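You operate a simulated robot arm through the tools that you are given. There is no shell and no other tool. Be economical: measure what you need, move in short steps, check, and stop when the job is done.

Carry out the task below with a simulated robot arm. There is one attempt and no reset: what you move stays moved.

Task
Turn the soup down to one, stir in the cream and cover it again.
Fine: lid off onto the worktop by the oven while you stir with the oak spoon, which goes back where it lay. The ring stays on, the other knobs off. No spill.
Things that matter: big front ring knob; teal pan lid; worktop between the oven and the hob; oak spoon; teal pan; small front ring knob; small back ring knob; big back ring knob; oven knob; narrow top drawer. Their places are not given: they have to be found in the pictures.

Only the result counts: the job must be done as asked and must still hold three seconds after the hand-in. Knocking over, shifting, dropping, spilling or breaking anything else fails it. Lids that push on must go on centred and level and be pressed home; caps that screw on are set level and turned clockwise until they are tight.

Robot
A 7-joint arm with a two-finger parallel gripper, fixed in place. Base frame: the origin is at the foot of the arm, x ahead of it, y to its left, z up; the work surface is at about z = 899. Units: mm, rad, N and s.
With the tool pointing down near the work surface it reaches from about 300 to 680 mm from the base axis. Its first joint turns from -1.152 to 1.152 rad. Payload 1.57 kg.
The tool frame sits at the grasp point between the pads (the TCP): z along the fingers, y along the line on which they close. The tips reach 30 mm beyond it. The gripper opens to 110 mm. The fingers are 24 mm wide and 12 mm thick; the gripper's body (48 by 112 mm) begins 78 mm behind the TCP.
Orientation is told as [roll, pitch, yaw] about the base's x, y, z axes, in that order, counted from this pose: with the fingers straight down and closing along the base's y, the tool's x points along the base's -x, its y along +y and its z along -z.

Tools
- The arm moves only by the tool apply_moves. Its argument "targets" is a list of rows, each a list of 3 entries, a list of its own where there are three numbers: the finger opening in mm, from 0 to 110, then the shift along the base's x, y, z in mm, then the turn, a rotation vector about the base's x, y, z in rad. In form: [[claw, [tx, ty, tz], [ax, ay, az]], ...]. A call has 1 to 20 rows; each row is the pose to reach, as a shift and turn from the pose commanded when the call began. A row lasts 0.2 s, in which the tool goes at most 50 mm and 0.15 rad; a call with a longer step from one row to the next is refused whole, and so is a gripper value outside its range. A pose out of reach is approached as far as the arm can. The call stops where the force on the tool passes 40 N (or 10 N more than at its start, if that is more) or the arm is blocked; 0.2 s more then pass. The fingers move at their own pace (about 108 mm/s each) and stop on an object; they squeeze with about 32 N. The grip force told is the motor's: it shows also when the fingers shut on nothing. Time passes only in rows, and 0.2 s behind the last, so rows that repeat a pose let the fingers close. It gives the time, the measured TCP pose, the force on the tool (base axes), the opening and the grip force at its end, in the units of the frame above (readings bear some noise).
- Cameras (640 x 400 px; columns grow to the right, rows downward): "scene" is fixed at [133.5, -374.8, 1407.3]; the picture's right is [0.96, -0.29, 0.00], its down [-0.16, -0.54, -0.83] and it looks along [0.24, 0.79, -0.56] (base axes); focal length 214 px, centre (320, 200). "wrist" rides on the gripper at [-36, 0, -80] in the tool frame; the picture's right is [0.00, -1.00, 0.00], its down [0.97, 0.00, -0.24] and it looks along [0.24, 0.00, 0.97] (tool axes); focal length 218 px, centre (320, 200).
- grab_frame(camera): a new picture of that camera. The clock stands still meanwhile.
- locate(camera, pixels): for up to 12 pixels [column, row] of the newest picture of that camera ("zoom" is the newest enlarged one), the place [x, y, z] in the base frame of the surface seen there, good to about 2 mm. The clock stands still meanwhile.
- zoom(camera, box): a new picture of the part [left, top, right, bottom] of that camera's present view, enlarged. The clock stands still meanwhile.
- sign_off(): hands the job in; it is judged then, once.

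Work in short steps. Measure before you move; look again where a grasp or a placing could have gone wrong, and mend it. You have 80 turns and 54 pictures in all, those below and enlarged ones among them. Open the gripper and draw the arm clear of the work before you hand the job in, unless the task says otherwise; then end with one line.

The tools are called after "Request:" as name(argument=value, ...) on one line, values as JSON. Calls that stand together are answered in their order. apply_moves: Moves the arm, as the interface text tells. Its arguments: {"type":"object","properties":{"targets":{"type":"array","items":{"type":"array"}}},"required":["targets"]} The other tools are called the same way: grab_frame (camera) takes a picture; locate (camera, pixels) gives the place of the surface under pixels of a picture; zoom (camera, box) takes an enlarged picture of a part of a camera's view; sign_off () hands the job in.

At the start:

```text
time: 0.0
tcp_pos: [353.5, 78.3, 1313.4]
tool_rot: [0.0, 0.001, 0.0]
ft_force: [0.0, 0.5, 1.1]
finger_gap: 110.1
gripper_force: 0.2
```

scene: 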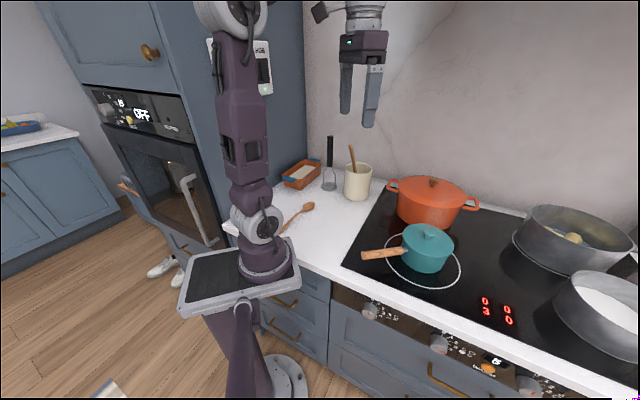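
wrist: 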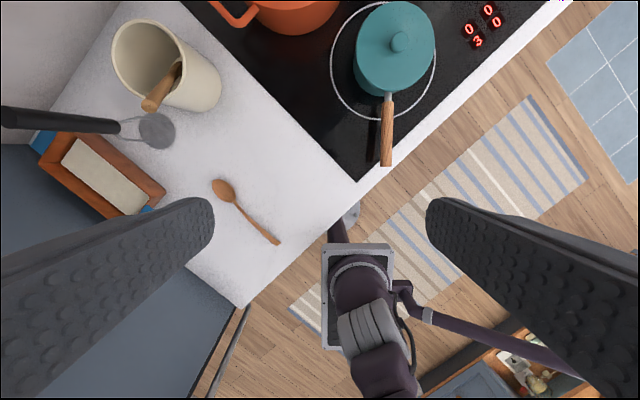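

The scene shows the teal pan at about (427,247), the knobs along the front at (370,311) and (438,343), and the spoon at (297,215). I zoom in on the knobs and on the pan.

Request:
zoom(camera="scene", box=[330, 270, 560, 400])

Request:
zoom(camera="scene", box=[260, 130, 500, 290])

Request:
locate(camera="scene", pixels=[[428, 232], [370, 311], [438, 343], [487, 369], [530, 386], [308, 206], [288, 226], [365, 256], [400, 253], [485, 300], [487, 311], [509, 320]])

```text
2.78 times, centred on (445, 335) of scene
```

zoom: 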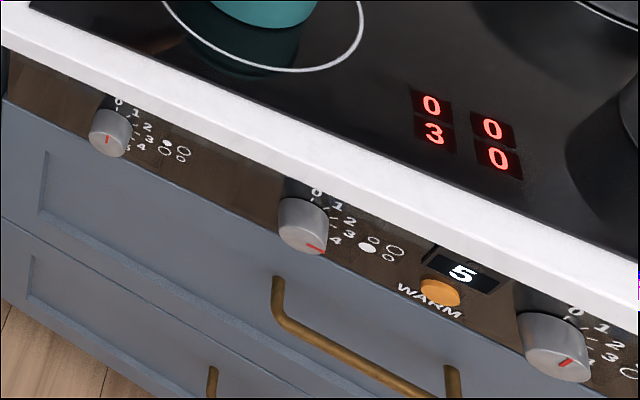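

```text
2.50 times, centred on (380, 210) of scene
```

zoom: 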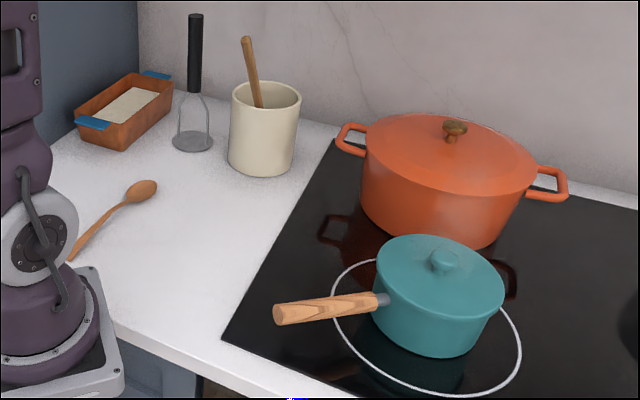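

```text
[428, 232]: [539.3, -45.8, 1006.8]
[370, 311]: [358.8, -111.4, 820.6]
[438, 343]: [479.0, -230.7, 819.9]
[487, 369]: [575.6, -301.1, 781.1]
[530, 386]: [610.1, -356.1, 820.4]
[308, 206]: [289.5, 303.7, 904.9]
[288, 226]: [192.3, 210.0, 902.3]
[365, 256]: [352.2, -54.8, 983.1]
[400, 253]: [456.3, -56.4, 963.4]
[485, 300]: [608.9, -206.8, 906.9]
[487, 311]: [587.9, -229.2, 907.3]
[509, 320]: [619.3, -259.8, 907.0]
```

The four digits show a 3 at front-left, which is the teal pan's ring. I zoom further on each knob to read its pointer and ring icon.

Request:
zoom(camera="scene", box=[350, 290, 414, 330])

Request:
zoom(camera="scene", box=[420, 325, 500, 375])

Request:
zoom(camera="scene", box=[500, 350, 580, 400])

```text
10.00 times, centred on (382, 310) of scene
```

zoom: 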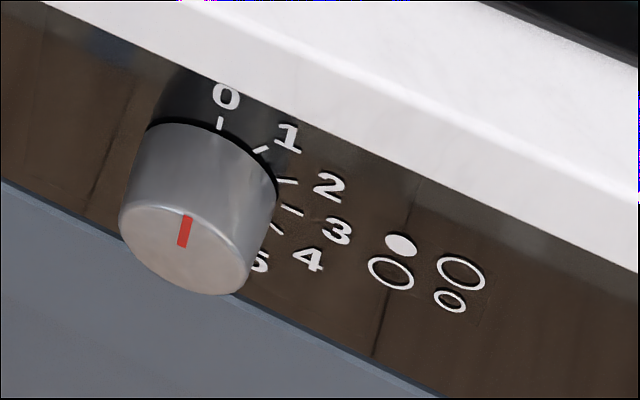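

```text
8.00 times, centred on (460, 350) of scene
```

zoom: 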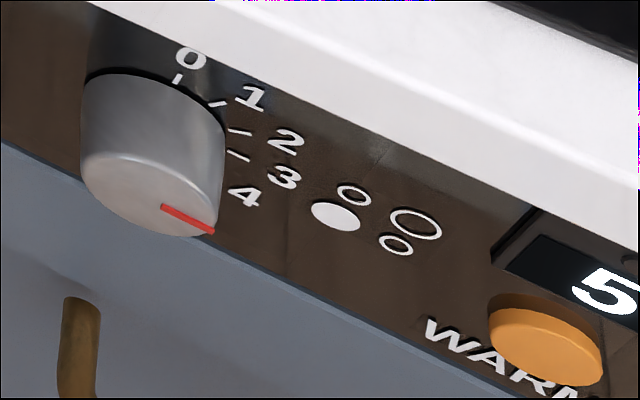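

```text
8.00 times, centred on (540, 375) of scene
```

zoom: 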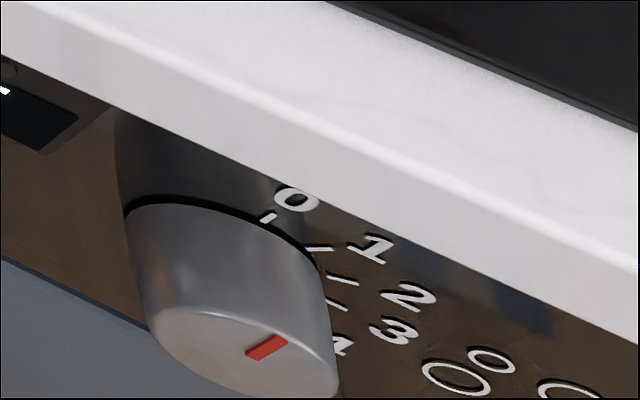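

The second knob is the big front ring knob: its icon has the front-left ring filled and it points at 3. I now measure that knob, the worktop, the spoon and the pan.

Request:
locate(camera="wrist", pixels=[[222, 189], [236, 207], [277, 242], [357, 183], [243, 303], [300, 170], [190, 240], [398, 41], [395, 85], [432, 50], [387, 98], [386, 163]])

Request:
zoom(camera="scene", box=[420, 325, 500, 375])

Request:
locate(camera="zoom", pixels=[[90, 150], [215, 215], [130, 190], [175, 215], [150, 75], [215, 130], [250, 185], [320, 165], [150, 120], [85, 110], [60, 90], [200, 80]])

Request:
locate(camera="scene", pixels=[[403, 242], [453, 243], [430, 226], [427, 252], [427, 271], [428, 239], [447, 262], [405, 262], [340, 180], [330, 250], [325, 235], [300, 245]])

```text
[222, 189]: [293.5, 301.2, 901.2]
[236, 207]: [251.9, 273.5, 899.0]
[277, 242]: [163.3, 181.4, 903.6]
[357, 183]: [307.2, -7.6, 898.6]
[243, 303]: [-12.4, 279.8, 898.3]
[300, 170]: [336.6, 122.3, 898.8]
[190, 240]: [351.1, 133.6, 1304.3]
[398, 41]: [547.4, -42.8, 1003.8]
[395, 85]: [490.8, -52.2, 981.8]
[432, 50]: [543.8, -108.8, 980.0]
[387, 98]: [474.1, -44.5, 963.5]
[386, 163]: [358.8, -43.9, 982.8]
```

```text
8.00 times, centred on (460, 350) of scene
```

zoom: 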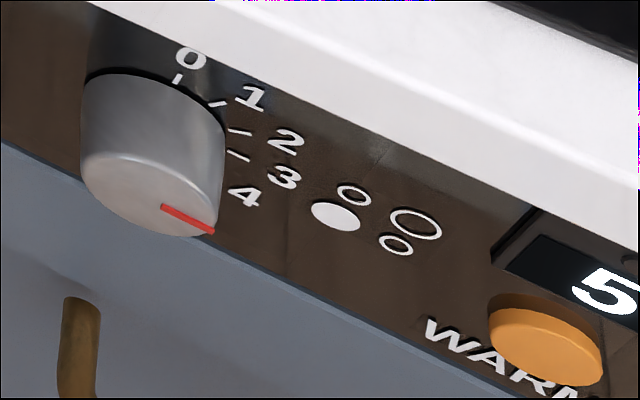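

```text
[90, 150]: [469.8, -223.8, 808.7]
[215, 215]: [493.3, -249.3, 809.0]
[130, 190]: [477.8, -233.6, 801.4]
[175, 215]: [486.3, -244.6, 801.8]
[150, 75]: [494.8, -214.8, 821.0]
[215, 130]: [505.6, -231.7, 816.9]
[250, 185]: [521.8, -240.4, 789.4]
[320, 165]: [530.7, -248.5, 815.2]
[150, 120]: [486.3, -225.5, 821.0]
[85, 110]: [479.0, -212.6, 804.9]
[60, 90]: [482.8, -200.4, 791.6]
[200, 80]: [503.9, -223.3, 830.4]
```

```text
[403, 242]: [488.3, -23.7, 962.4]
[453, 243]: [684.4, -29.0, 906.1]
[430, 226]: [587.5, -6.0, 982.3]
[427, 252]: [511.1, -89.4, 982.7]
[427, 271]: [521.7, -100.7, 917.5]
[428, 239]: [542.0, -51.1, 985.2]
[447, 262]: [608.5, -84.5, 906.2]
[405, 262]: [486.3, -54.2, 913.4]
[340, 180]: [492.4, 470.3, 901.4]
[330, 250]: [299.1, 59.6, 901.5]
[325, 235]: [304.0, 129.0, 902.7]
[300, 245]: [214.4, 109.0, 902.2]
```

The knob works out as centre (x−y≈718, z≈802), radius 18.5, standing 26 mm proud of a vertical fascia at x+y≈282. I swing the tool out in front of the fascia, turning it to point along (0.707, 0.707, 0).

Request:
apply_moves(targets=[[70, [4, -36, -20], [0.101, -0.101, 0]], [70, [8, -72, -40], [0.202, -0.202, 0]], [70, [12, -108, -60], [0.303, -0.303, 0]], [70, [16, -144, -80], [0.404, -0.404, 0]], [70, [20, -180, -100], [0.505, -0.505, 0]], [70, [24, -216, -120], [0.606, -0.606, 0]], [70, [28, -252, -140], [0.707, -0.707, 0]], [70, [32, -288, -160], [0.808, -0.808, 0]], [70, [36, -324, -180], [0.909, -0.909, 0]], [70, [40, -360, -200], [1.01, -1.01, 0]], [70, [44, -396, -220], [1.111, -1.111, 0]], [70, [44, -396, -220], [1.111, -1.111, 0]]])

```text
time: 2.6
tcp_pos: [430.1, -284.7, 1087.7]
tool_rot: [1.573, -0.786, -0.789]
ft_force: [-0.3, 0.5, 0.4]
finger_gap: 70.0
gripper_force: 0.1
out of reach, approached as far as the arm can: row 11, 12
```

The orientation was reached, but the far position was cut short at (430,−285,1088). I look at both pictures before descending.

Request:
grab_frame(camera="wrist")

Request:
grab_frame(camera="scene")

```text
45 pictures are left
```

wrist: 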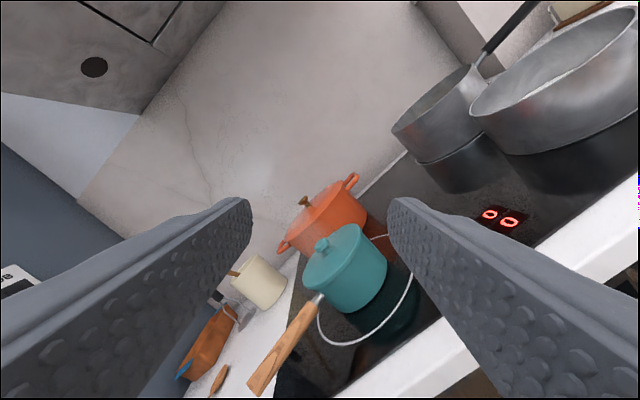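

```text
44 pictures are left
```

scene: 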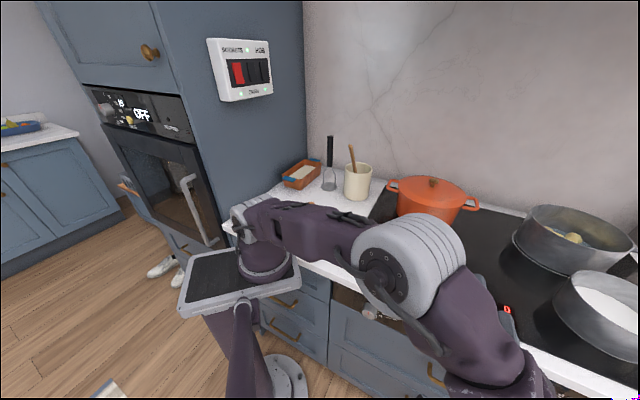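

The arm swings in a plane in front of the counter, so a descent is clear. I go down a first stretch and check how the commanded pose follows.

Request:
apply_moves(targets=[[70, [0, 0, -40], [0, 0, 0]], [70, [0, 0, -80], [0, 0, 0]], [70, [0, 0, -120], [0, 0, 0]]])

```text
time: 3.4
tcp_pos: [429.8, -285.6, 963.9]
tool_rot: [1.571, -0.786, -0.784]
ft_force: [0.6, 0.5, -0.4]
finger_gap: 69.8
gripper_force: 0.0
```

The commanded pose follows the reached one. I continue down to about z=845 and look at the knob.

Request:
apply_moves(targets=[[70, [0, 0, -40], [0, 0, 0]], [70, [0, 0, -80], [0, 0, 0]], [70, [0, 0, -120], [0, 0, 0]]])

Request:
grab_frame(camera="wrist")

```text
time: 4.2
tcp_pos: [429.3, -283.7, 845.8]
tool_rot: [1.572, -0.787, -0.787]
ft_force: [0.2, -0.2, 0.6]
finger_gap: 70.1
gripper_force: 0.1
```

```text
43 pictures are left
```

wrist: 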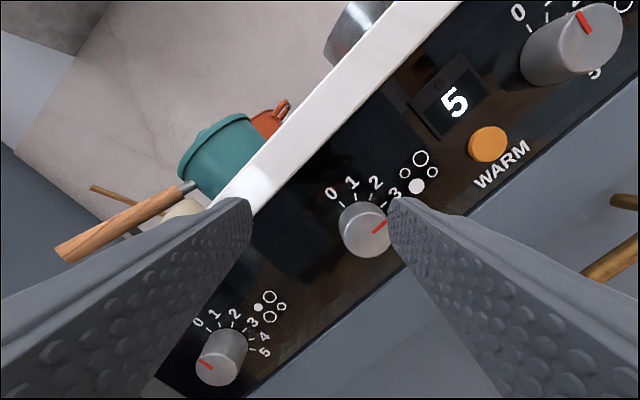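

I zoom on the knob to measure the tick angles.

Request:
zoom(camera="wrist", box=[300, 150, 428, 270])

```text
3.33 times, centred on (364, 210) of wrist
```

zoom: 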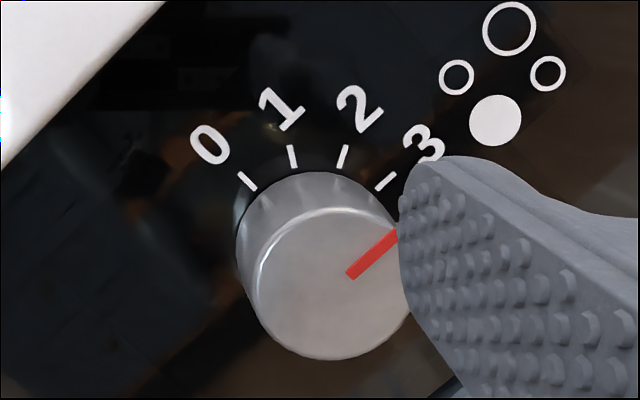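

Request:
locate(camera="zoom", pixels=[[247, 180], [291, 156], [344, 157], [386, 181], [332, 285], [350, 275], [398, 232], [275, 270], [330, 358], [330, 212], [250, 285], [400, 340]])

```text
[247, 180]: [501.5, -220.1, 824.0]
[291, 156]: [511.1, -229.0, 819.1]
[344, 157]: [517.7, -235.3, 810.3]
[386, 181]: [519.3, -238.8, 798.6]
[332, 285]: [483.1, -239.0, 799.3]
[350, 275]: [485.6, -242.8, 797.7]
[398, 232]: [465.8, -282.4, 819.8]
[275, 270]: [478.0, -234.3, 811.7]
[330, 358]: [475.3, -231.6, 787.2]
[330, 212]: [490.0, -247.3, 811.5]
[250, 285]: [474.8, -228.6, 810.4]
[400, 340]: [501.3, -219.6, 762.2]
```

The ticks are 30° apart and the knob centre is at u=510, z=799. I line up in front of it with a 56 mm opening, still short of the face.

Request:
apply_moves(targets=[[56, [2, -2, -24], [0, 0, 0]], [56, [4, -4, -47], [0, 0, 0]], [56, [10, -2, -47], [0, 0, 0]], [56, [10, -2, -47], [0, 0, 0]]])

Request:
grab_frame(camera="wrist")

```text
time: 5.2
tcp_pos: [440.9, -282.1, 801.1]
tool_rot: [1.573, -0.786, -0.786]
ft_force: [0.4, -0.2, -0.1]
finger_gap: 56.0
gripper_force: 0.0
out of reach, approached as far as the arm can: row 2, 3, 4
```

```text
41 pictures are left
```

wrist: 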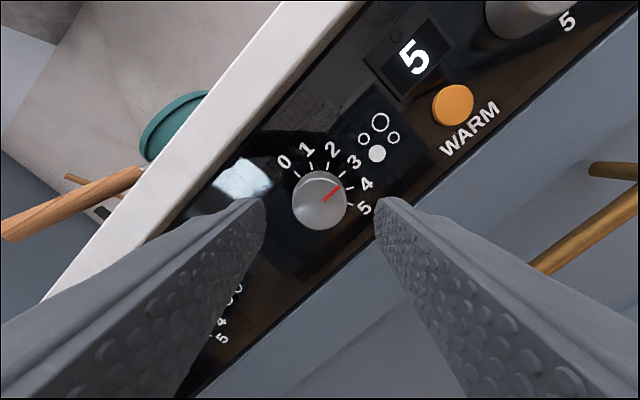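

The knob sits centred between the fingers at (320,199). I advance 53 mm along the axis and close.

Request:
apply_moves(targets=[[56, [12, 13, -1], [0, 0, 0]], [56, [24, 26, -2], [0, 0, 0]], [56, [36, 38, -2], [0, 0, 0]], [56, [36, 38, -2], [0, 0, 0]], [30, [36, 38, -2], [0, 0, 0]], [30, [36, 38, -2], [0, 0, 0]]])

```text
time: 6.6
tcp_pos: [477.1, -245.2, 799.4]
tool_rot: [1.571, -0.786, -0.786]
ft_force: [-5.3, 10.4, 8.6]
finger_gap: 42.3
gripper_force: 6.4
```

The fingers have stopped at 42 mm with some sideways force, so one pad touched first. I re-centre a little along the closing line and let the grip settle.

Request:
apply_moves(targets=[[25, [0, 0, 0], [0, 0, 0]], [25, [0, 0, 0], [0, 0, 0]]])

Request:
grab_frame(camera="wrist")

```text
time: 7.2
tcp_pos: [477.2, -245.6, 797.7]
tool_rot: [1.575, -0.785, -0.785]
ft_force: [-7.4, 14.9, 11.8]
finger_gap: 42.2
gripper_force: 8.8
```

```text
40 pictures are left
```

wrist: 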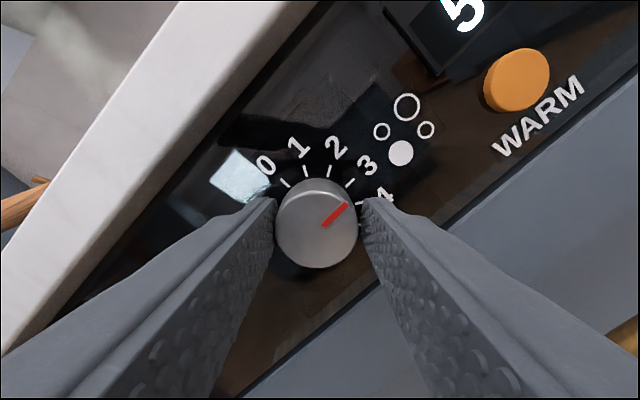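

The left pad touches and the right one leaves a gap, matching the force along tool +y. I shift 3 mm along +y of the tool and close.

Request:
apply_moves(targets=[[25, [-1.0, 1.0, 1.4], [0, 0, 0]], [25, [-1.6, 1.6, 2.2], [0, 0, 0]], [25, [-1.6, 1.6, 2.2], [0, 0, 0]], [25, [-1.6, 1.6, 2.2], [0, 0, 0]]])

```text
time: 8.2
tcp_pos: [475.9, -245.6, 799.9]
tool_rot: [1.568, -0.785, -0.787]
ft_force: [4.8, -9.5, -11.0]
finger_gap: 38.4
gripper_force: 43.5
```

Both pads now hold the knob (gap 38.4, grip 43 N). I ease back 1 mm and turn counter-clockwise, the first 30°.

Request:
apply_moves(targets=[[25, [0.5, -0.5, -0.7], [0, 0, 0]], [25, [0.5, -0.5, -0.7], [-0.0925, -0.0925, 0]], [25, [0.5, -0.5, -0.7], [-0.185, -0.185, 0]], [25, [0.5, -0.5, -0.7], [-0.2775, -0.2775, 0]], [25, [0.5, -0.5, -0.7], [-0.37, -0.37, 0]], [25, [0.5, -0.5, -0.7], [-0.37, -0.37, 0]]])

Request:
grab_frame(camera="wrist")

```text
time: 9.6
tcp_pos: [475.3, -244.7, 800.0]
tool_rot: [1.57, -1.311, -0.784]
ft_force: [-3.5, -22.5, -9.7]
finger_gap: 38.2
gripper_force: 43.9
```

```text
39 pictures are left
```

wrist: 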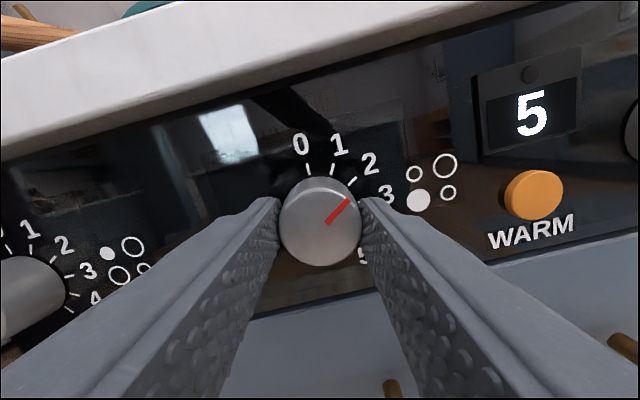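

The knob follows: its pointer now aims at 2. I turn the remaining 30°.

Request:
apply_moves(targets=[[25, [-0.3, -0.3, 0], [-0.0925, -0.0925, 0]], [25, [-0.3, -0.3, 0], [-0.185, -0.185, 0]], [25, [-0.3, -0.3, 0], [-0.2775, -0.2775, 0]], [25, [-0.3, -0.3, 0], [-0.37, -0.37, 0]], [25, [-0.3, -0.3, 0], [-0.37, -0.37, 0]]])

Request:
grab_frame(camera="wrist")

```text
time: 10.8
tcp_pos: [476.5, -245.1, 800.0]
tool_rot: [-1.572, -1.307, 2.357]
ft_force: [5.6, -22.6, -2.2]
finger_gap: 38.3
gripper_force: 44.3
```

```text
38 pictures are left
```

wrist: 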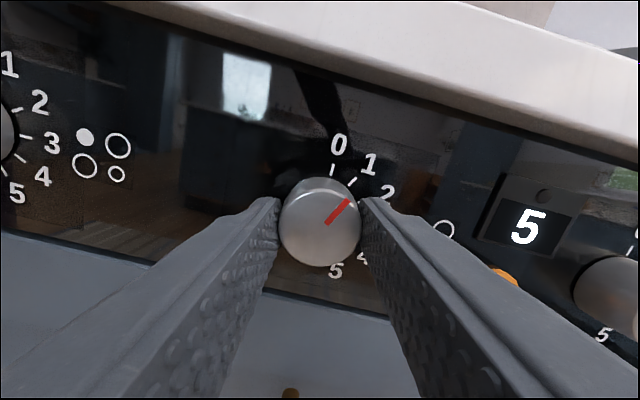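

The pointer now aims at tick 1. I open the fingers, draw straight back, and check the pointer.

Request:
apply_moves(targets=[[56, [0, 0, 0], [0, 0, 0]], [56, [0, 0, 0], [0, 0, 0]], [56, [-12, -12, 0], [0, 0, 0]], [56, [-24, -24, 0], [0, 0, 0]], [56, [-36, -36, 0], [0, 0, 0]]])

Request:
zoom(camera="wrist", box=[240, 130, 400, 230])

```text
time: 12.0
tcp_pos: [441.3, -281.0, 800.6]
tool_rot: [-1.576, -1.309, 2.362]
ft_force: [-0.4, 0.1, 0.0]
finger_gap: 56.0
gripper_force: 0.0
```

```text
4.00 times, centred on (320, 180) of wrist
```

zoom: 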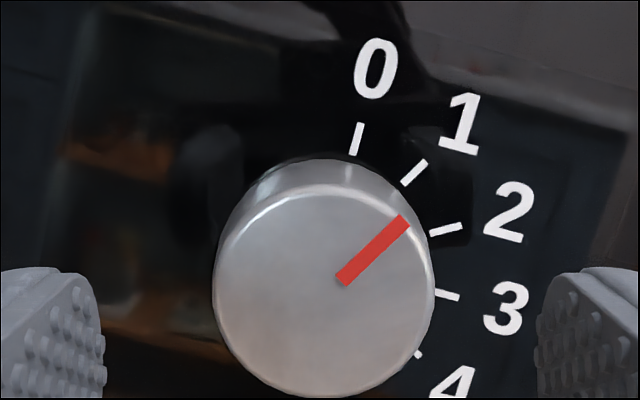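

The pointer is exactly on 1. I rise and roll back 60°, along the way I came.

Request:
apply_moves(targets=[[56, [-3, 0, 40], [0.0925, 0.0925, 0]], [56, [-6, 0, 80], [0.185, 0.185, 0]], [56, [-9, 0, 120], [0.2775, 0.2775, 0]], [56, [-11, 0, 160], [0.37, 0.37, 0]], [56, [-11, 0, 200], [0.4625, 0.4625, 0]], [56, [-11, 0, 245], [0.555, 0.555, 0]], [56, [-11, 0, 290], [0.6475, 0.6475, 0]], [56, [-11, 0, 330], [0.74, 0.74, 0]], [56, [-11, 0, 370], [0.74, 0.74, 0]]])

```text
time: 14.0
tcp_pos: [434.8, -273.9, 1168.5]
tool_rot: [1.571, -0.784, -0.787]
ft_force: [0.0, 0.8, -0.9]
finger_gap: 56.2
gripper_force: 0.1
out of reach, approached as far as the arm can: row 9
```

Next I tilt the tool back to straight down and travel above the teal pan.

Request:
apply_moves(targets=[[70, [10, 20, 5], [-0.101, 0.101, 0]], [70, [20, 40, 10], [-0.202, 0.202, 0]], [70, [30, 60, 15], [-0.303, 0.303, 0]], [70, [40, 80, 20], [-0.404, 0.404, 0]], [70, [50, 100, 25], [-0.505, 0.505, 0]], [70, [60, 120, 30], [-0.606, 0.606, 0]], [70, [70, 140, 35], [-0.707, 0.707, 0]], [70, [80, 160, 40], [-0.808, 0.808, 0]], [70, [90, 185, 40], [-0.909, 0.909, 0]], [70, [95, 205, 40], [-1.01, 1.01, 0]], [70, [100, 224, 40], [-1.111, 1.111, 0]], [70, [100, 224, 40], [-1.111, 1.111, 0]]])

Request:
grab_frame(camera="wrist")

Request:
grab_frame(camera="scene")

```text
time: 16.6
tcp_pos: [535.7, -50.2, 1208.6]
tool_rot: [-0.002, 0.002, -0.001]
ft_force: [0.0, -0.2, 0.0]
finger_gap: 70.0
gripper_force: 0.0
```

```text
36 pictures are left
```

wrist: 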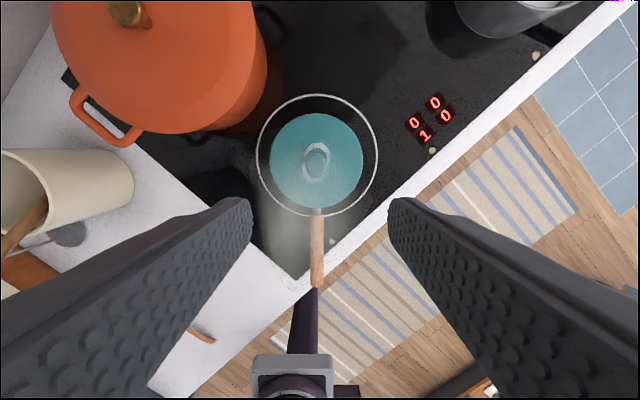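

```text
35 pictures are left
```

scene: 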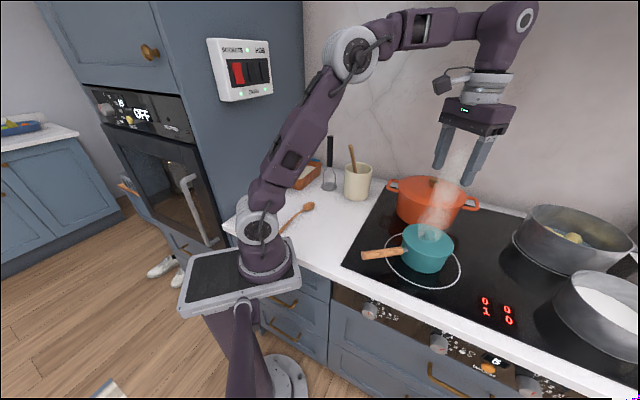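

The display reads 1. I measure the lid and its knob from above.

Request:
zoom(camera="wrist", box=[240, 90, 400, 230])

Request:
locate(camera="wrist", pixels=[[273, 161], [360, 161], [316, 116], [316, 204], [316, 163], [305, 163], [326, 163], [316, 152], [316, 178], [300, 190], [318, 220], [318, 283]])

Request:
locate(camera="scene", pixels=[[340, 200], [328, 215], [345, 215], [335, 230], [372, 205], [345, 262], [320, 195], [310, 240], [348, 195], [318, 215], [297, 215], [306, 262]])

```text
2.86 times, centred on (320, 160) of wrist
```

zoom: 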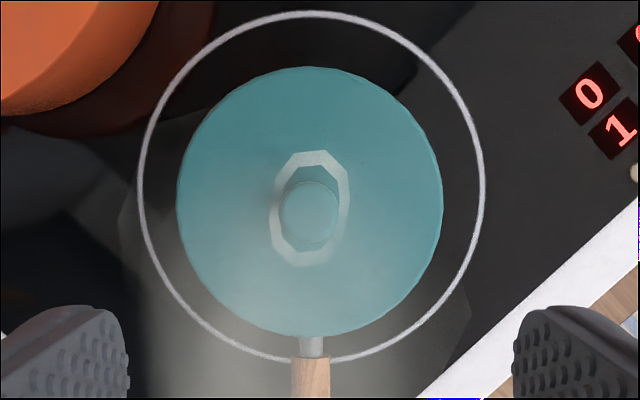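

```text
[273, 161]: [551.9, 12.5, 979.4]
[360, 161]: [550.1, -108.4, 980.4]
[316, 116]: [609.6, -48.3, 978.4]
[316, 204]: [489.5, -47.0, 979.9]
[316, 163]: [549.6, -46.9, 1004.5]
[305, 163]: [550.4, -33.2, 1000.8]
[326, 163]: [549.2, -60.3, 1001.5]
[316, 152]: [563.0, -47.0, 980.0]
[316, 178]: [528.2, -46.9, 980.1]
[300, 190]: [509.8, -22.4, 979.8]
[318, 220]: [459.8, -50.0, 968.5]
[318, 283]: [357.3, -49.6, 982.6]
```

```text
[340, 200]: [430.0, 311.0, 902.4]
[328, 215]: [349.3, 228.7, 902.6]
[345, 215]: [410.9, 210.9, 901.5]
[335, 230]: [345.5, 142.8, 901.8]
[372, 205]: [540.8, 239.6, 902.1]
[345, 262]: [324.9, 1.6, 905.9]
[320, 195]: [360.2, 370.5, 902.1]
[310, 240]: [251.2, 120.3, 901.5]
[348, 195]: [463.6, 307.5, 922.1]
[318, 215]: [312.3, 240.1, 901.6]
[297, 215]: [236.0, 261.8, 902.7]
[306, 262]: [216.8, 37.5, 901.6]
```

The lid is Ø122 centred at (550,−48) with its top at z≈980; its knob, Ø≈27, is at (549.5,−47) with its top at 1004. I descend over the knob with the tips stopping about 4 mm above the lid.

Request:
apply_moves(targets=[[60, [14, 3, -45], [0, 0, 0]], [60, [14, 3, -90], [0, 0, 0]], [60, [14, 3, -135], [0, 0, 0]], [60, [14, 3, -170], [0, 0, 0]], [60, [14, 3, -194], [0, 0, 0]], [60, [14, 3, -194], [0, 0, 0]]])

Request:
zoom(camera="wrist", box=[200, 150, 440, 300])

```text
time: 18.0
tcp_pos: [549.6, -47.9, 1013.0]
tool_rot: [0.0, 0.0, 0.0]
ft_force: [0.1, 0.9, 1.1]
finger_gap: 60.1
gripper_force: 0.0
```

```text
2.67 times, centred on (320, 225) of wrist
```

zoom: 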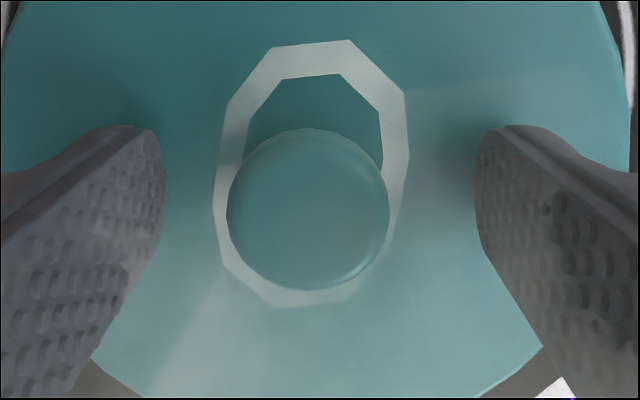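

The knob looks slightly left of the finger midline, so I measure its edges.

Request:
locate(camera="zoom", pixels=[[235, 215], [382, 215], [308, 140], [308, 280], [308, 210]])

```text
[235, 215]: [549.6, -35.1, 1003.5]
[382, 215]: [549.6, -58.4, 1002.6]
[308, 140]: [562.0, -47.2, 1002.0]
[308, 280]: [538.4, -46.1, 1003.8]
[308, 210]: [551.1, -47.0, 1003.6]
```

The knob centre is (550,−46.8). I correct by 1 mm and close.

Request:
apply_moves(targets=[[60, [0.5, 1.1, 0], [0, 0, 0]], [30, [0.5, 1.1, 0], [0, 0, 0]], [15, [0.5, 1.1, 0], [0, 0, 0]], [15, [0.5, 1.1, 0], [0, 0, 0]], [15, [0.5, 1.1, 0], [0, 0, 0]]])

```text
time: 19.2
tcp_pos: [549.4, -47.6, 1013.6]
tool_rot: [0.0, 0.0, -0.001]
ft_force: [-0.4, 0.2, 0.3]
finger_gap: 26.9
gripper_force: 32.0
```

Gripped at 26.9 mm with 32 N and no side force. I lift slowly, straight up.

Request:
apply_moves(targets=[[15, [0, 0, 5], [0, 0, 0]], [15, [0, 0, 12], [0, 0, 0]], [15, [0, 0, 25], [0, 0, 0]], [15, [0, 0, 45], [0, 0, 0]], [15, [0, 0, 75], [0, 0, 0]], [15, [0, 0, 110], [0, 0, 0]], [15, [0, 0, 110], [0, 0, 0]]])

Request:
grab_frame(camera="scene")

```text
time: 20.8
tcp_pos: [549.3, -46.1, 1124.7]
tool_rot: [0.0, 0.0, 0.001]
ft_force: [-0.1, 0.3, -0.8]
finger_gap: 26.6
gripper_force: 31.6
```

```text
32 pictures are left
```

scene: 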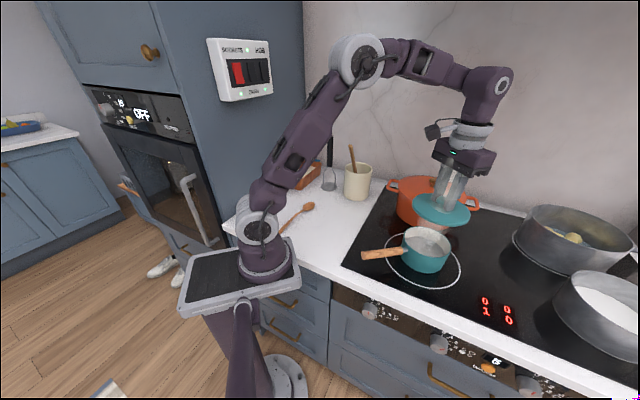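

The lid is held level and the pan now shows the soup inside. I carry it to the free worktop at about (365,182) and start down.

Request:
apply_moves(targets=[[15, [-20, 24, 0], [0, 0, 0]], [15, [-50, 60, 0], [0, 0, 0]], [15, [-82, 98, 0], [0, 0, 0]], [15, [-112, 136, 0], [0, 0, 0]], [15, [-142, 176, 0], [0, 0, 0]], [15, [-166, 206, 0], [0, 0, 0]], [15, [-180, 224, 0], [0, 0, 0]], [15, [-184, 228, -20], [0, 0, 0]], [15, [-184, 228, -60], [0, 0, 0]], [15, [-184, 228, -100], [0, 0, 0]], [15, [-184, 228, -140], [0, 0, 0]], [15, [-184, 228, -155], [0, 0, 0]], [15, [-184, 228, -155], [0, 0, 0]]])

Request:
zoom(camera="scene", box=[270, 130, 430, 270])

```text
time: 23.6
tcp_pos: [366.0, 180.9, 967.6]
tool_rot: [-0.001, 0.0, -0.002]
ft_force: [0.1, 0.1, -0.1]
finger_gap: 26.8
gripper_force: 32.1
```

```text
2.86 times, centred on (350, 200) of scene
```

zoom: 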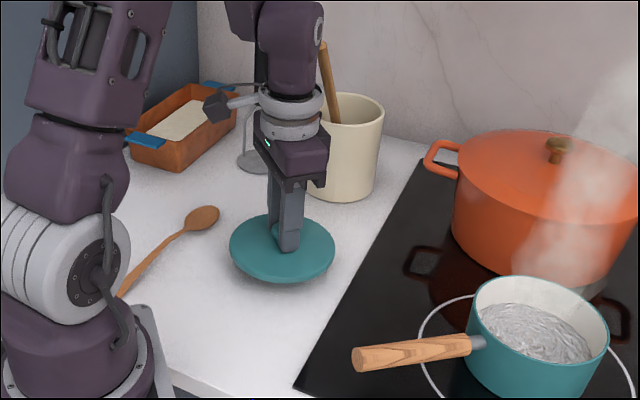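

The lid hovers clear of the spoon and the crock. I lower it in small steps until it touches.

Request:
apply_moves(targets=[[15, [0, 0, -6], [0, 0, 0]], [15, [0, 0, -12], [0, 0, 0]], [15, [0, 0, -16], [0, 0, 0]], [15, [0, 0, -20], [0, 0, 0]], [15, [0, 0, -20], [0, 0, 0]]])

```text
time: 24.8
tcp_pos: [365.0, 181.4, 950.1]
tool_rot: [0.001, 0.001, 0.0]
ft_force: [0.1, -0.5, -0.3]
finger_gap: 26.9
gripper_force: 32.1
```

Request:
zoom(camera="scene", box=[310, 190, 374, 230])

Request:
apply_moves(targets=[[15, [0, 0, -3], [0, 0, 0]], [15, [0, 0, -5], [0, 0, 0]], [15, [0, 0, -7], [0, 0, 0]], [15, [0, 0, -7], [0, 0, 0]]])

```text
10.00 times, centred on (342, 210) of scene
```

zoom: 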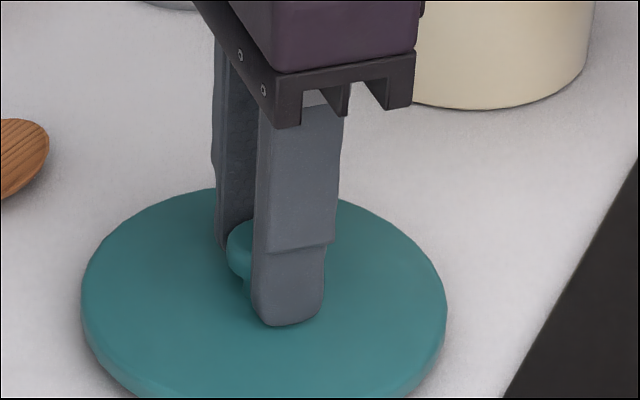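

```text
time: 25.6
tcp_pos: [365.9, 181.6, 944.9]
tool_rot: [0.002, -0.004, 0.0]
ft_force: [-4.8, -1.3, 13.4]
finger_gap: 26.9
gripper_force: 31.6
stopped in row 3: the force on the tool passed its limit (the readings are from after the stop); the commanded pose is now the measured one
```

Contact at z≈945, so the lid is on the worktop. I release it and rise.

Request:
apply_moves(targets=[[15, [0, 0, 0.5], [0, 0, 0]], [50, [0, 0, 0.5], [0, 0, 0]], [60, [0, 0, 0.5], [0, 0, 0]], [60, [0, 0, 40], [0, 0, 0]], [60, [-10, 5, 85], [0, 0, 0]], [60, [-35, 20, 130], [0, 0, 0]], [60, [-60, 35, 170], [0, 0, 0]], [60, [-60, 35, 170], [0, 0, 0]]])

Request:
grab_frame(camera="wrist")

```text
refused: row 6 steps farther than a row can; nothing moved
```

```text
29 pictures are left
```

wrist: 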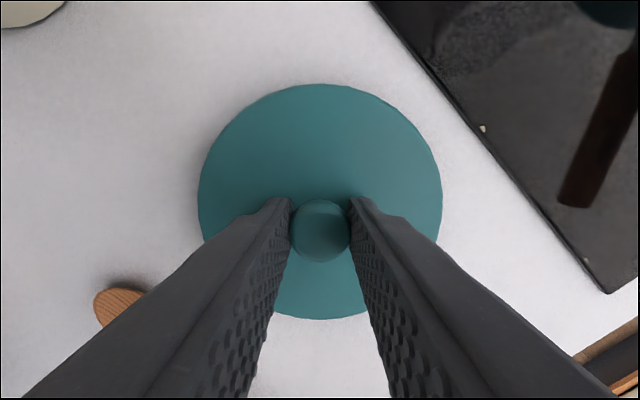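

One step was too long, so nothing moved. I resend it with smaller steps.

Request:
apply_moves(targets=[[15, [0, 0, 0.5], [0, 0, 0]], [50, [0, 0, 0.5], [0, 0, 0]], [60, [0, 0, 0.5], [0, 0, 0]], [60, [0, 0, 40], [0, 0, 0]], [60, [-10, 5, 80], [0, 0, 0]], [60, [-25, 15, 120], [0, 0, 0]], [60, [-45, 25, 155], [0, 0, 0]], [60, [-60, 35, 170], [0, 0, 0]], [60, [-60, 35, 170], [0, 0, 0]]])

Request:
grab_frame(camera="wrist")

```text
time: 27.6
tcp_pos: [306.2, 216.8, 1115.8]
tool_rot: [0.003, -0.004, 0.001]
ft_force: [1.0, 0.6, -1.9]
finger_gap: 59.9
gripper_force: 0.1
```

```text
28 pictures are left
```

wrist: 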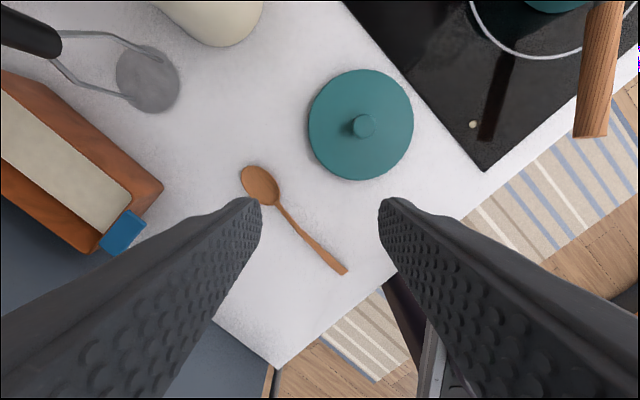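

The lid rests flat, and the spoon lies from bowl (258,185) to handle end (345,270). I measure it and the lid.

Request:
zoom(camera="wrist", box=[220, 150, 380, 290])

Request:
locate(camera="wrist", pixels=[[243, 172], [258, 185], [275, 203], [290, 220], [305, 236], [320, 250], [333, 261], [345, 271], [364, 126], [310, 124], [413, 124], [290, 205]])

```text
2.86 times, centred on (300, 220) of wrist
```

zoom: 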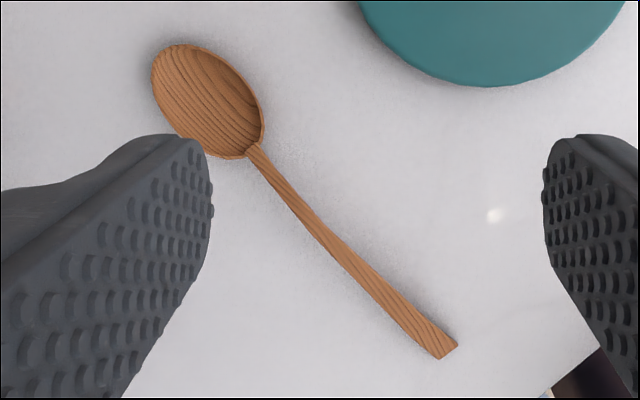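

```text
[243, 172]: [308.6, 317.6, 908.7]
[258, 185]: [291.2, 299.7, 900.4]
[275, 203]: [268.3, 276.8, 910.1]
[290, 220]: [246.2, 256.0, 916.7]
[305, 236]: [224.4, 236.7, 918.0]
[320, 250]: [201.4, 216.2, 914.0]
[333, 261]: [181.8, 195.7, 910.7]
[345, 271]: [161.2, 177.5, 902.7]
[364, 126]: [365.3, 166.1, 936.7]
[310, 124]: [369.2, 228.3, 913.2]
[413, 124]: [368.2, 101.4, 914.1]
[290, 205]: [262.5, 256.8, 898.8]
```

The lid shifted a few mm on release (now at ≈(367,165)) but lies flat and clear of the hob. The spoon runs along azimuth 43.5°, from (161,177) to (309,318), with the handle's surface at z≈915. I yaw to line up with it above the handle.

Request:
apply_moves(targets=[[50, [-16, 1, -12], [0, 0, 0.127]], [50, [-33, 2, -24], [0, 0, 0.254]], [50, [-50, 3, -36], [0, 0, 0.38]], [50, [-66, 4, -48], [0, 0, 0.507]], [50, [-83, 5, -60], [0, 0, 0.634]], [50, [-99, 5, -76], [0, 0, 0.76]], [50, [-99, 5, -76], [0, 0, 0.76]]])

```text
time: 29.2
tcp_pos: [204.4, 222.4, 1038.3]
tool_rot: [0.005, -0.003, 0.762]
ft_force: [0.4, 0.0, 0.0]
finger_gap: 50.0
gripper_force: 0.1
```

The yaw worked. I tilt the fingers 25° toward the spoon's bowl, to hold it rather like a pen.

Request:
apply_moves(targets=[[50, [1, 0, 0], [0.1, -0.105, 0]], [50, [2, 0, 0], [0.2, -0.21, 0]], [50, [3, -1, 0], [0.3, -0.316, 0]], [50, [3, -1, 0], [0.3, -0.316, 0]]])

Request:
grab_frame(camera="wrist")

```text
time: 30.2
tcp_pos: [207.8, 220.6, 1039.3]
tool_rot: [0.001, -0.441, 0.765]
ft_force: [0.3, -0.3, 0.1]
finger_gap: 50.0
gripper_force: 0.0
out of reach, approached as far as the arm can: row 2, 3
```

```text
26 pictures are left
```

wrist: 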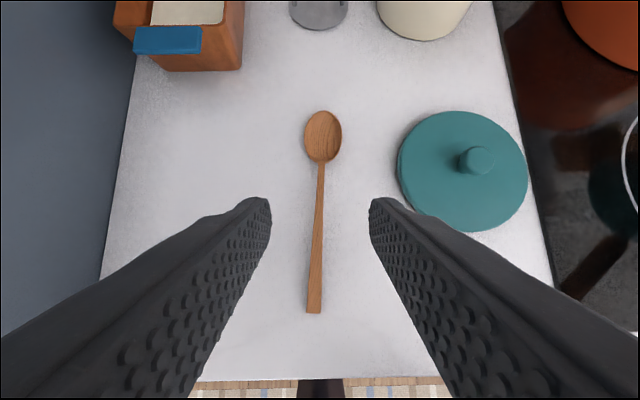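

The pose is reached and the spoon lies between the fingers. I re-measure the handle near the grip point.

Request:
locate(camera="wrist", pixels=[[320, 175], [319, 200], [318, 220], [317, 240], [316, 260], [315, 285], [314, 308], [322, 114], [300, 240], [470, 160], [415, 170], [525, 175]])

```text
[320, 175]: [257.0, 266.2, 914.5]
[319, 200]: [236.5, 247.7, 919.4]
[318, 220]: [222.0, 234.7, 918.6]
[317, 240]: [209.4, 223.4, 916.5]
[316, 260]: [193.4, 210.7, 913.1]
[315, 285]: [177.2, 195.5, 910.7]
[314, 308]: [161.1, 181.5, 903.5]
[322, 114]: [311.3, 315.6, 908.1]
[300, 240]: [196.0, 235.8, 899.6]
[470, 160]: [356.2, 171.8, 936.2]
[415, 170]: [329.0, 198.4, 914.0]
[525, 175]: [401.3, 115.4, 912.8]
```

Handle at the grip point: (214,228), surface z 917. I descend to TCP z≈934, so the tips just clear the worktop.

Request:
apply_moves(targets=[[36, [-0.3, 0.8, -40], [0, 0, 0]], [36, [-0.5, 0.8, -75], [0, 0, 0]], [36, [-0.6, 0.9, -95], [0, 0, 0]], [36, [-0.6, 0.9, -104], [0, 0, 0]], [36, [-0.6, 0.9, -104], [0, 0, 0]]])

Request:
zoom(camera="wrist", box=[220, 140, 420, 290])

```text
time: 31.4
tcp_pos: [213.7, 246.5, 964.2]
tool_rot: [0.0, -0.436, 0.759]
ft_force: [0.6, 0.0, 0.2]
finger_gap: 36.1
gripper_force: 0.0
out of reach, approached as far as the arm can: row 1, 2, 3, 4, 5
```

```text
2.67 times, centred on (320, 215) of wrist
```

zoom: 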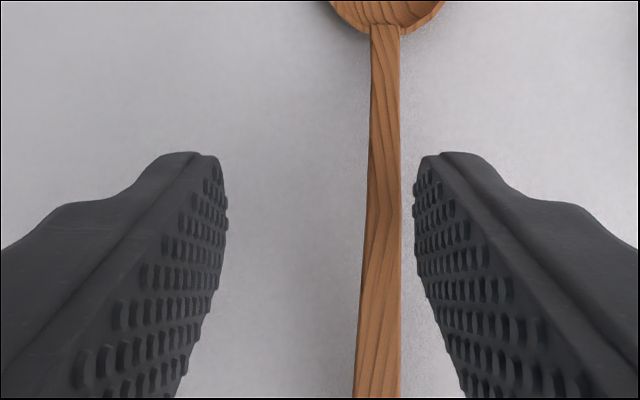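

That grip point is too close to the base. I shift outward along the handle to (234,245), TCP at (227,239), and try again from this height.

Request:
apply_moves(targets=[[36, [13.5, -7.3, 5], [0, 0, 0]], [36, [13.5, -7.3, -8], [0, 0, 0]], [36, [13.5, -7.3, -20], [0, 0, 0]], [36, [13.5, -7.3, -20], [0, 0, 0]]])

Request:
zoom(camera="wrist", box=[220, 140, 420, 290])

```text
time: 32.4
tcp_pos: [221.0, 252.2, 954.1]
tool_rot: [0.003, -0.44, 0.767]
ft_force: [0.1, 0.6, 0.8]
finger_gap: 35.9
gripper_force: 0.0
out of reach, approached as far as the arm can: row 2, 3, 4
```

```text
2.67 times, centred on (320, 215) of wrist
```

zoom: 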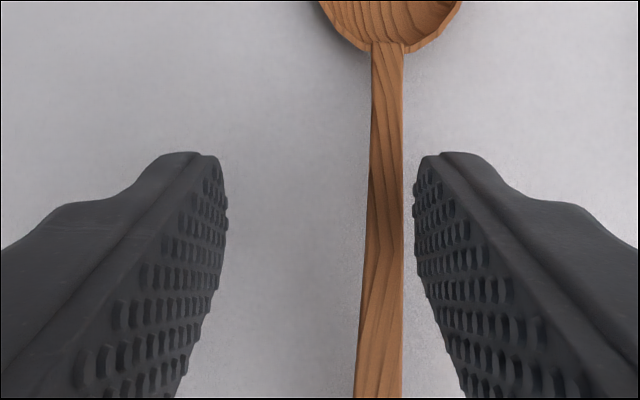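

Tilting costs reach here, so I reduce the tilt to about 10°, raise, and line up over (224,237).

Request:
apply_moves(targets=[[36, [0, -8, 20], [-0.09, 0.095, 0]], [36, [0.4, -17, 30], [-0.18, 0.19, 0]], [36, [0.4, -17, 20], [-0.18, 0.19, 0]], [36, [0.4, -17, 5], [-0.18, 0.19, 0]], [36, [0.4, -17, 5], [-0.18, 0.19, 0]]])

Request:
grab_frame(camera="wrist")

```text
time: 33.6
tcp_pos: [215.4, 232.8, 960.5]
tool_rot: [0.003, -0.182, 0.783]
ft_force: [-0.2, -0.3, -0.4]
finger_gap: 35.9
gripper_force: 0.0
```

```text
23 pictures are left
```

wrist: 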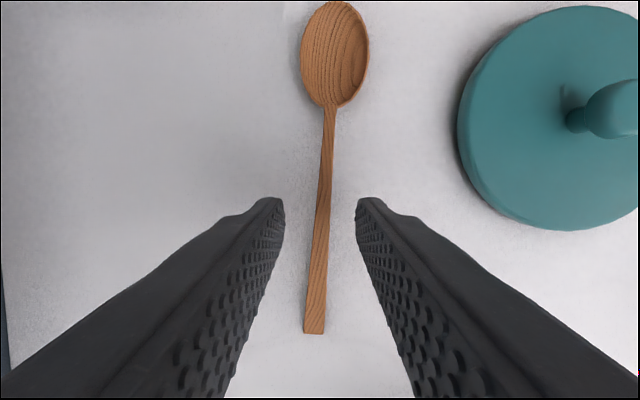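

Now reachable and centred; the yaw is off by about 3.5°. I correct the yaw and descend 25 mm.

Request:
apply_moves(targets=[[36, [0, 0, -8], [0, 0, -0.06]], [36, [0, 0, -16], [0, 0, -0.06]], [36, [0, 0, -25], [0, 0, -0.06]], [36, [0, 0, -25], [0, 0, -0.06]]])

Request:
zoom(camera="wrist", box=[220, 140, 420, 290])

```text
time: 34.6
tcp_pos: [212.1, 235.6, 938.9]
tool_rot: [0.02, -0.188, 0.727]
ft_force: [0.4, 0.5, -0.1]
finger_gap: 36.0
gripper_force: 0.0
```

```text
2.67 times, centred on (320, 215) of wrist
```

zoom: 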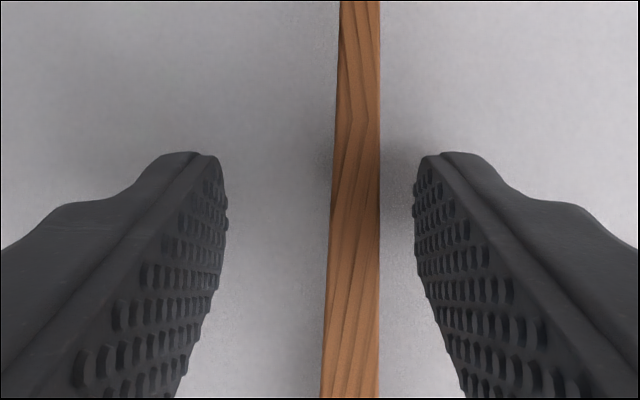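

The tool drifted slightly: the handle is about 6 mm to the right of the finger midline. I correct along −y of the tool and drop 4 mm.

Request:
apply_moves(targets=[[36, [4, -4.5, 0], [0, 0, 0]], [36, [4, -4.5, -4], [0, 0, 0]], [36, [4, -4.5, -4], [0, 0, 0]]])

Request:
zoom(camera="wrist", box=[220, 140, 420, 290])

```text
time: 35.4
tcp_pos: [211.8, 231.3, 931.4]
tool_rot: [0.006, -0.183, 0.759]
ft_force: [-0.3, 1.1, 0.5]
finger_gap: 35.8
gripper_force: 0.1
```

```text
2.67 times, centred on (320, 215) of wrist
```

zoom: 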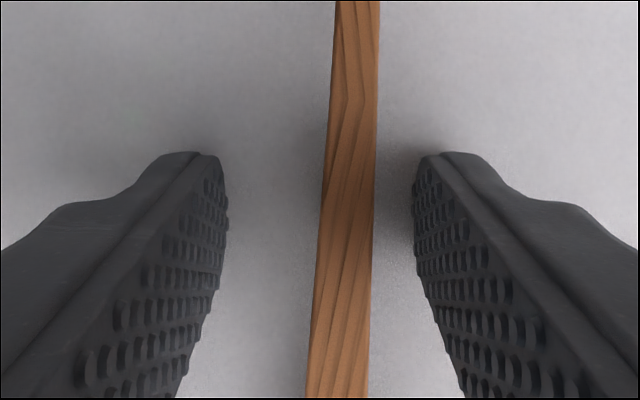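

Still about 5 mm off, and the tips are very low. I correct once more and raise 3 mm.

Request:
apply_moves(targets=[[36, [2, -2, 3], [0, 0, 0]], [36, [5, -3.5, 3], [0, 0, -0.03]], [36, [5, -3.5, 3], [0, 0, -0.03]], [36, [5, -3.5, 3], [0, 0, -0.03]]])

Request:
zoom(camera="wrist", box=[220, 140, 420, 290])

```text
time: 35.8
tcp_pos: [211.8, 230.9, 931.7]
tool_rot: [0.0, -0.178, 0.769]
ft_force: [-13.8, -11.1, 86.1]
finger_gap: 34.0
gripper_force: 0.0
stopped in row 1: the force on the tool passed its limit (the readings are from after the stop); the commanded pose is now the measured one
```

```text
2.67 times, centred on (320, 215) of wrist
```

zoom: 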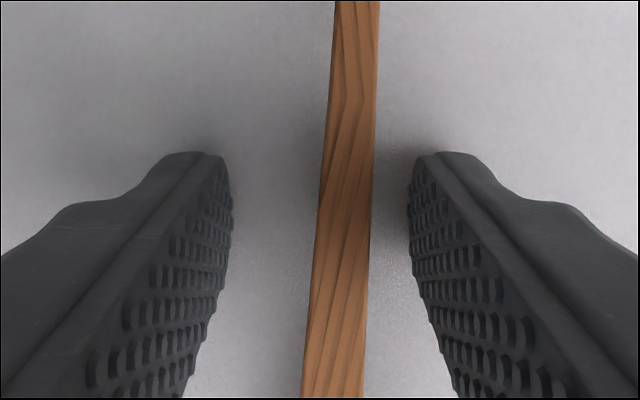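

The tips touched the worktop, so I raise straight up 8 mm first, then shift.

Request:
apply_moves(targets=[[36, [1, 0, 8], [0, 0, 0]], [36, [6, -1, 8], [0, 0, -0.03]], [36, [8, -1, 8], [0, 0, -0.05]], [36, [8, -1, 8], [0, 0, -0.05]]])

Request:
zoom(camera="wrist", box=[220, 140, 420, 290])

```text
time: 36.8
tcp_pos: [215.0, 233.5, 937.9]
tool_rot: [-0.009, -0.176, 0.734]
ft_force: [0.1, -0.6, -0.4]
finger_gap: 36.0
gripper_force: 0.1
```

```text
2.67 times, centred on (320, 215) of wrist
```

zoom: 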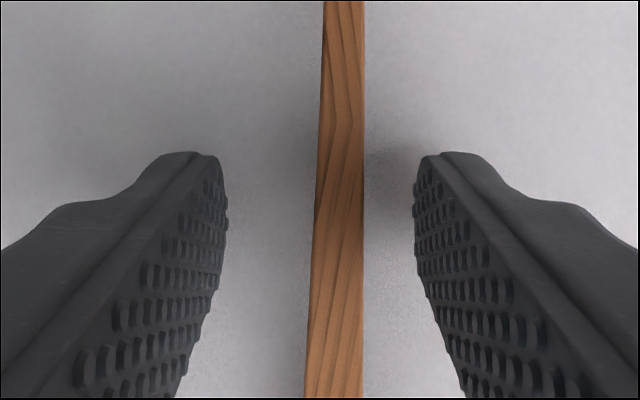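

Nearly centred (about 3.5 mm off). I shift, drop 3 mm and close gently on the handle.

Request:
apply_moves(targets=[[36, [3, -3, 0], [0, 0, 0]], [36, [3, -3, -2], [0, 0, 0]], [20, [3, -3, -3], [0, 0, 0]], [5, [3, -3, -3], [0, 0, 0]], [0, [3, -3, -3], [0, 0, 0]], [0, [3, -3, -3], [0, 0, 0]]])

Request:
zoom(camera="wrist", box=[200, 0, 440, 290])

```text
time: 38.2
tcp_pos: [212.6, 232.4, 935.5]
tool_rot: [-0.01, -0.175, 0.756]
ft_force: [0.1, -0.1, 0.2]
finger_gap: 8.4
gripper_force: 27.6
```

```text
1.38 times, centred on (320, 145) of wrist
```

zoom: 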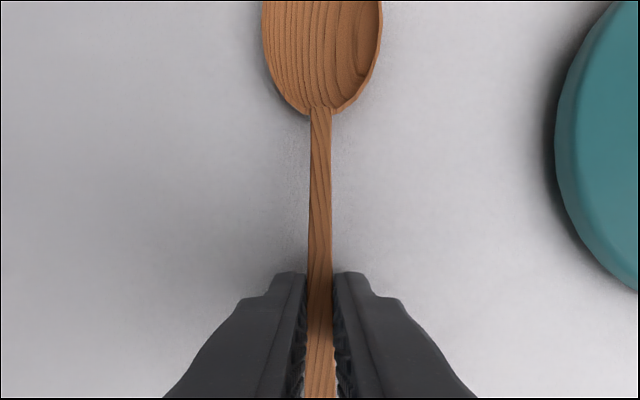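

The handle is gripped (8.4 mm, 28 N). I lift straight up to z≈1085 and then outward.

Request:
apply_moves(targets=[[0, [0, 0, 10], [0, 0, 0]], [0, [2, 2, 40], [0, 0, 0]], [0, [4, 4, 80], [0, 0, 0]], [0, [8, 4, 120], [0, 0, 0]], [0, [20, 0, 155], [0, 0, 0]], [0, [50, -20, 185], [0, 0, 0]], [0, [90, -45, 200], [0, 0, 0]], [0, [90, -45, 200], [0, 0, 0]]])

Request:
grab_frame(camera="scene")

```text
time: 40.0
tcp_pos: [316.5, 185.8, 1133.9]
tool_rot: [-0.002, -0.175, 0.711]
ft_force: [0.8, -0.1, 0.0]
finger_gap: 8.5
gripper_force: 27.1
```

```text
17 pictures are left
```

scene: 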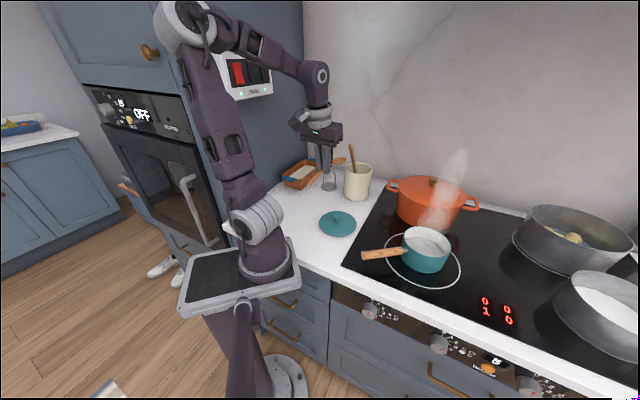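

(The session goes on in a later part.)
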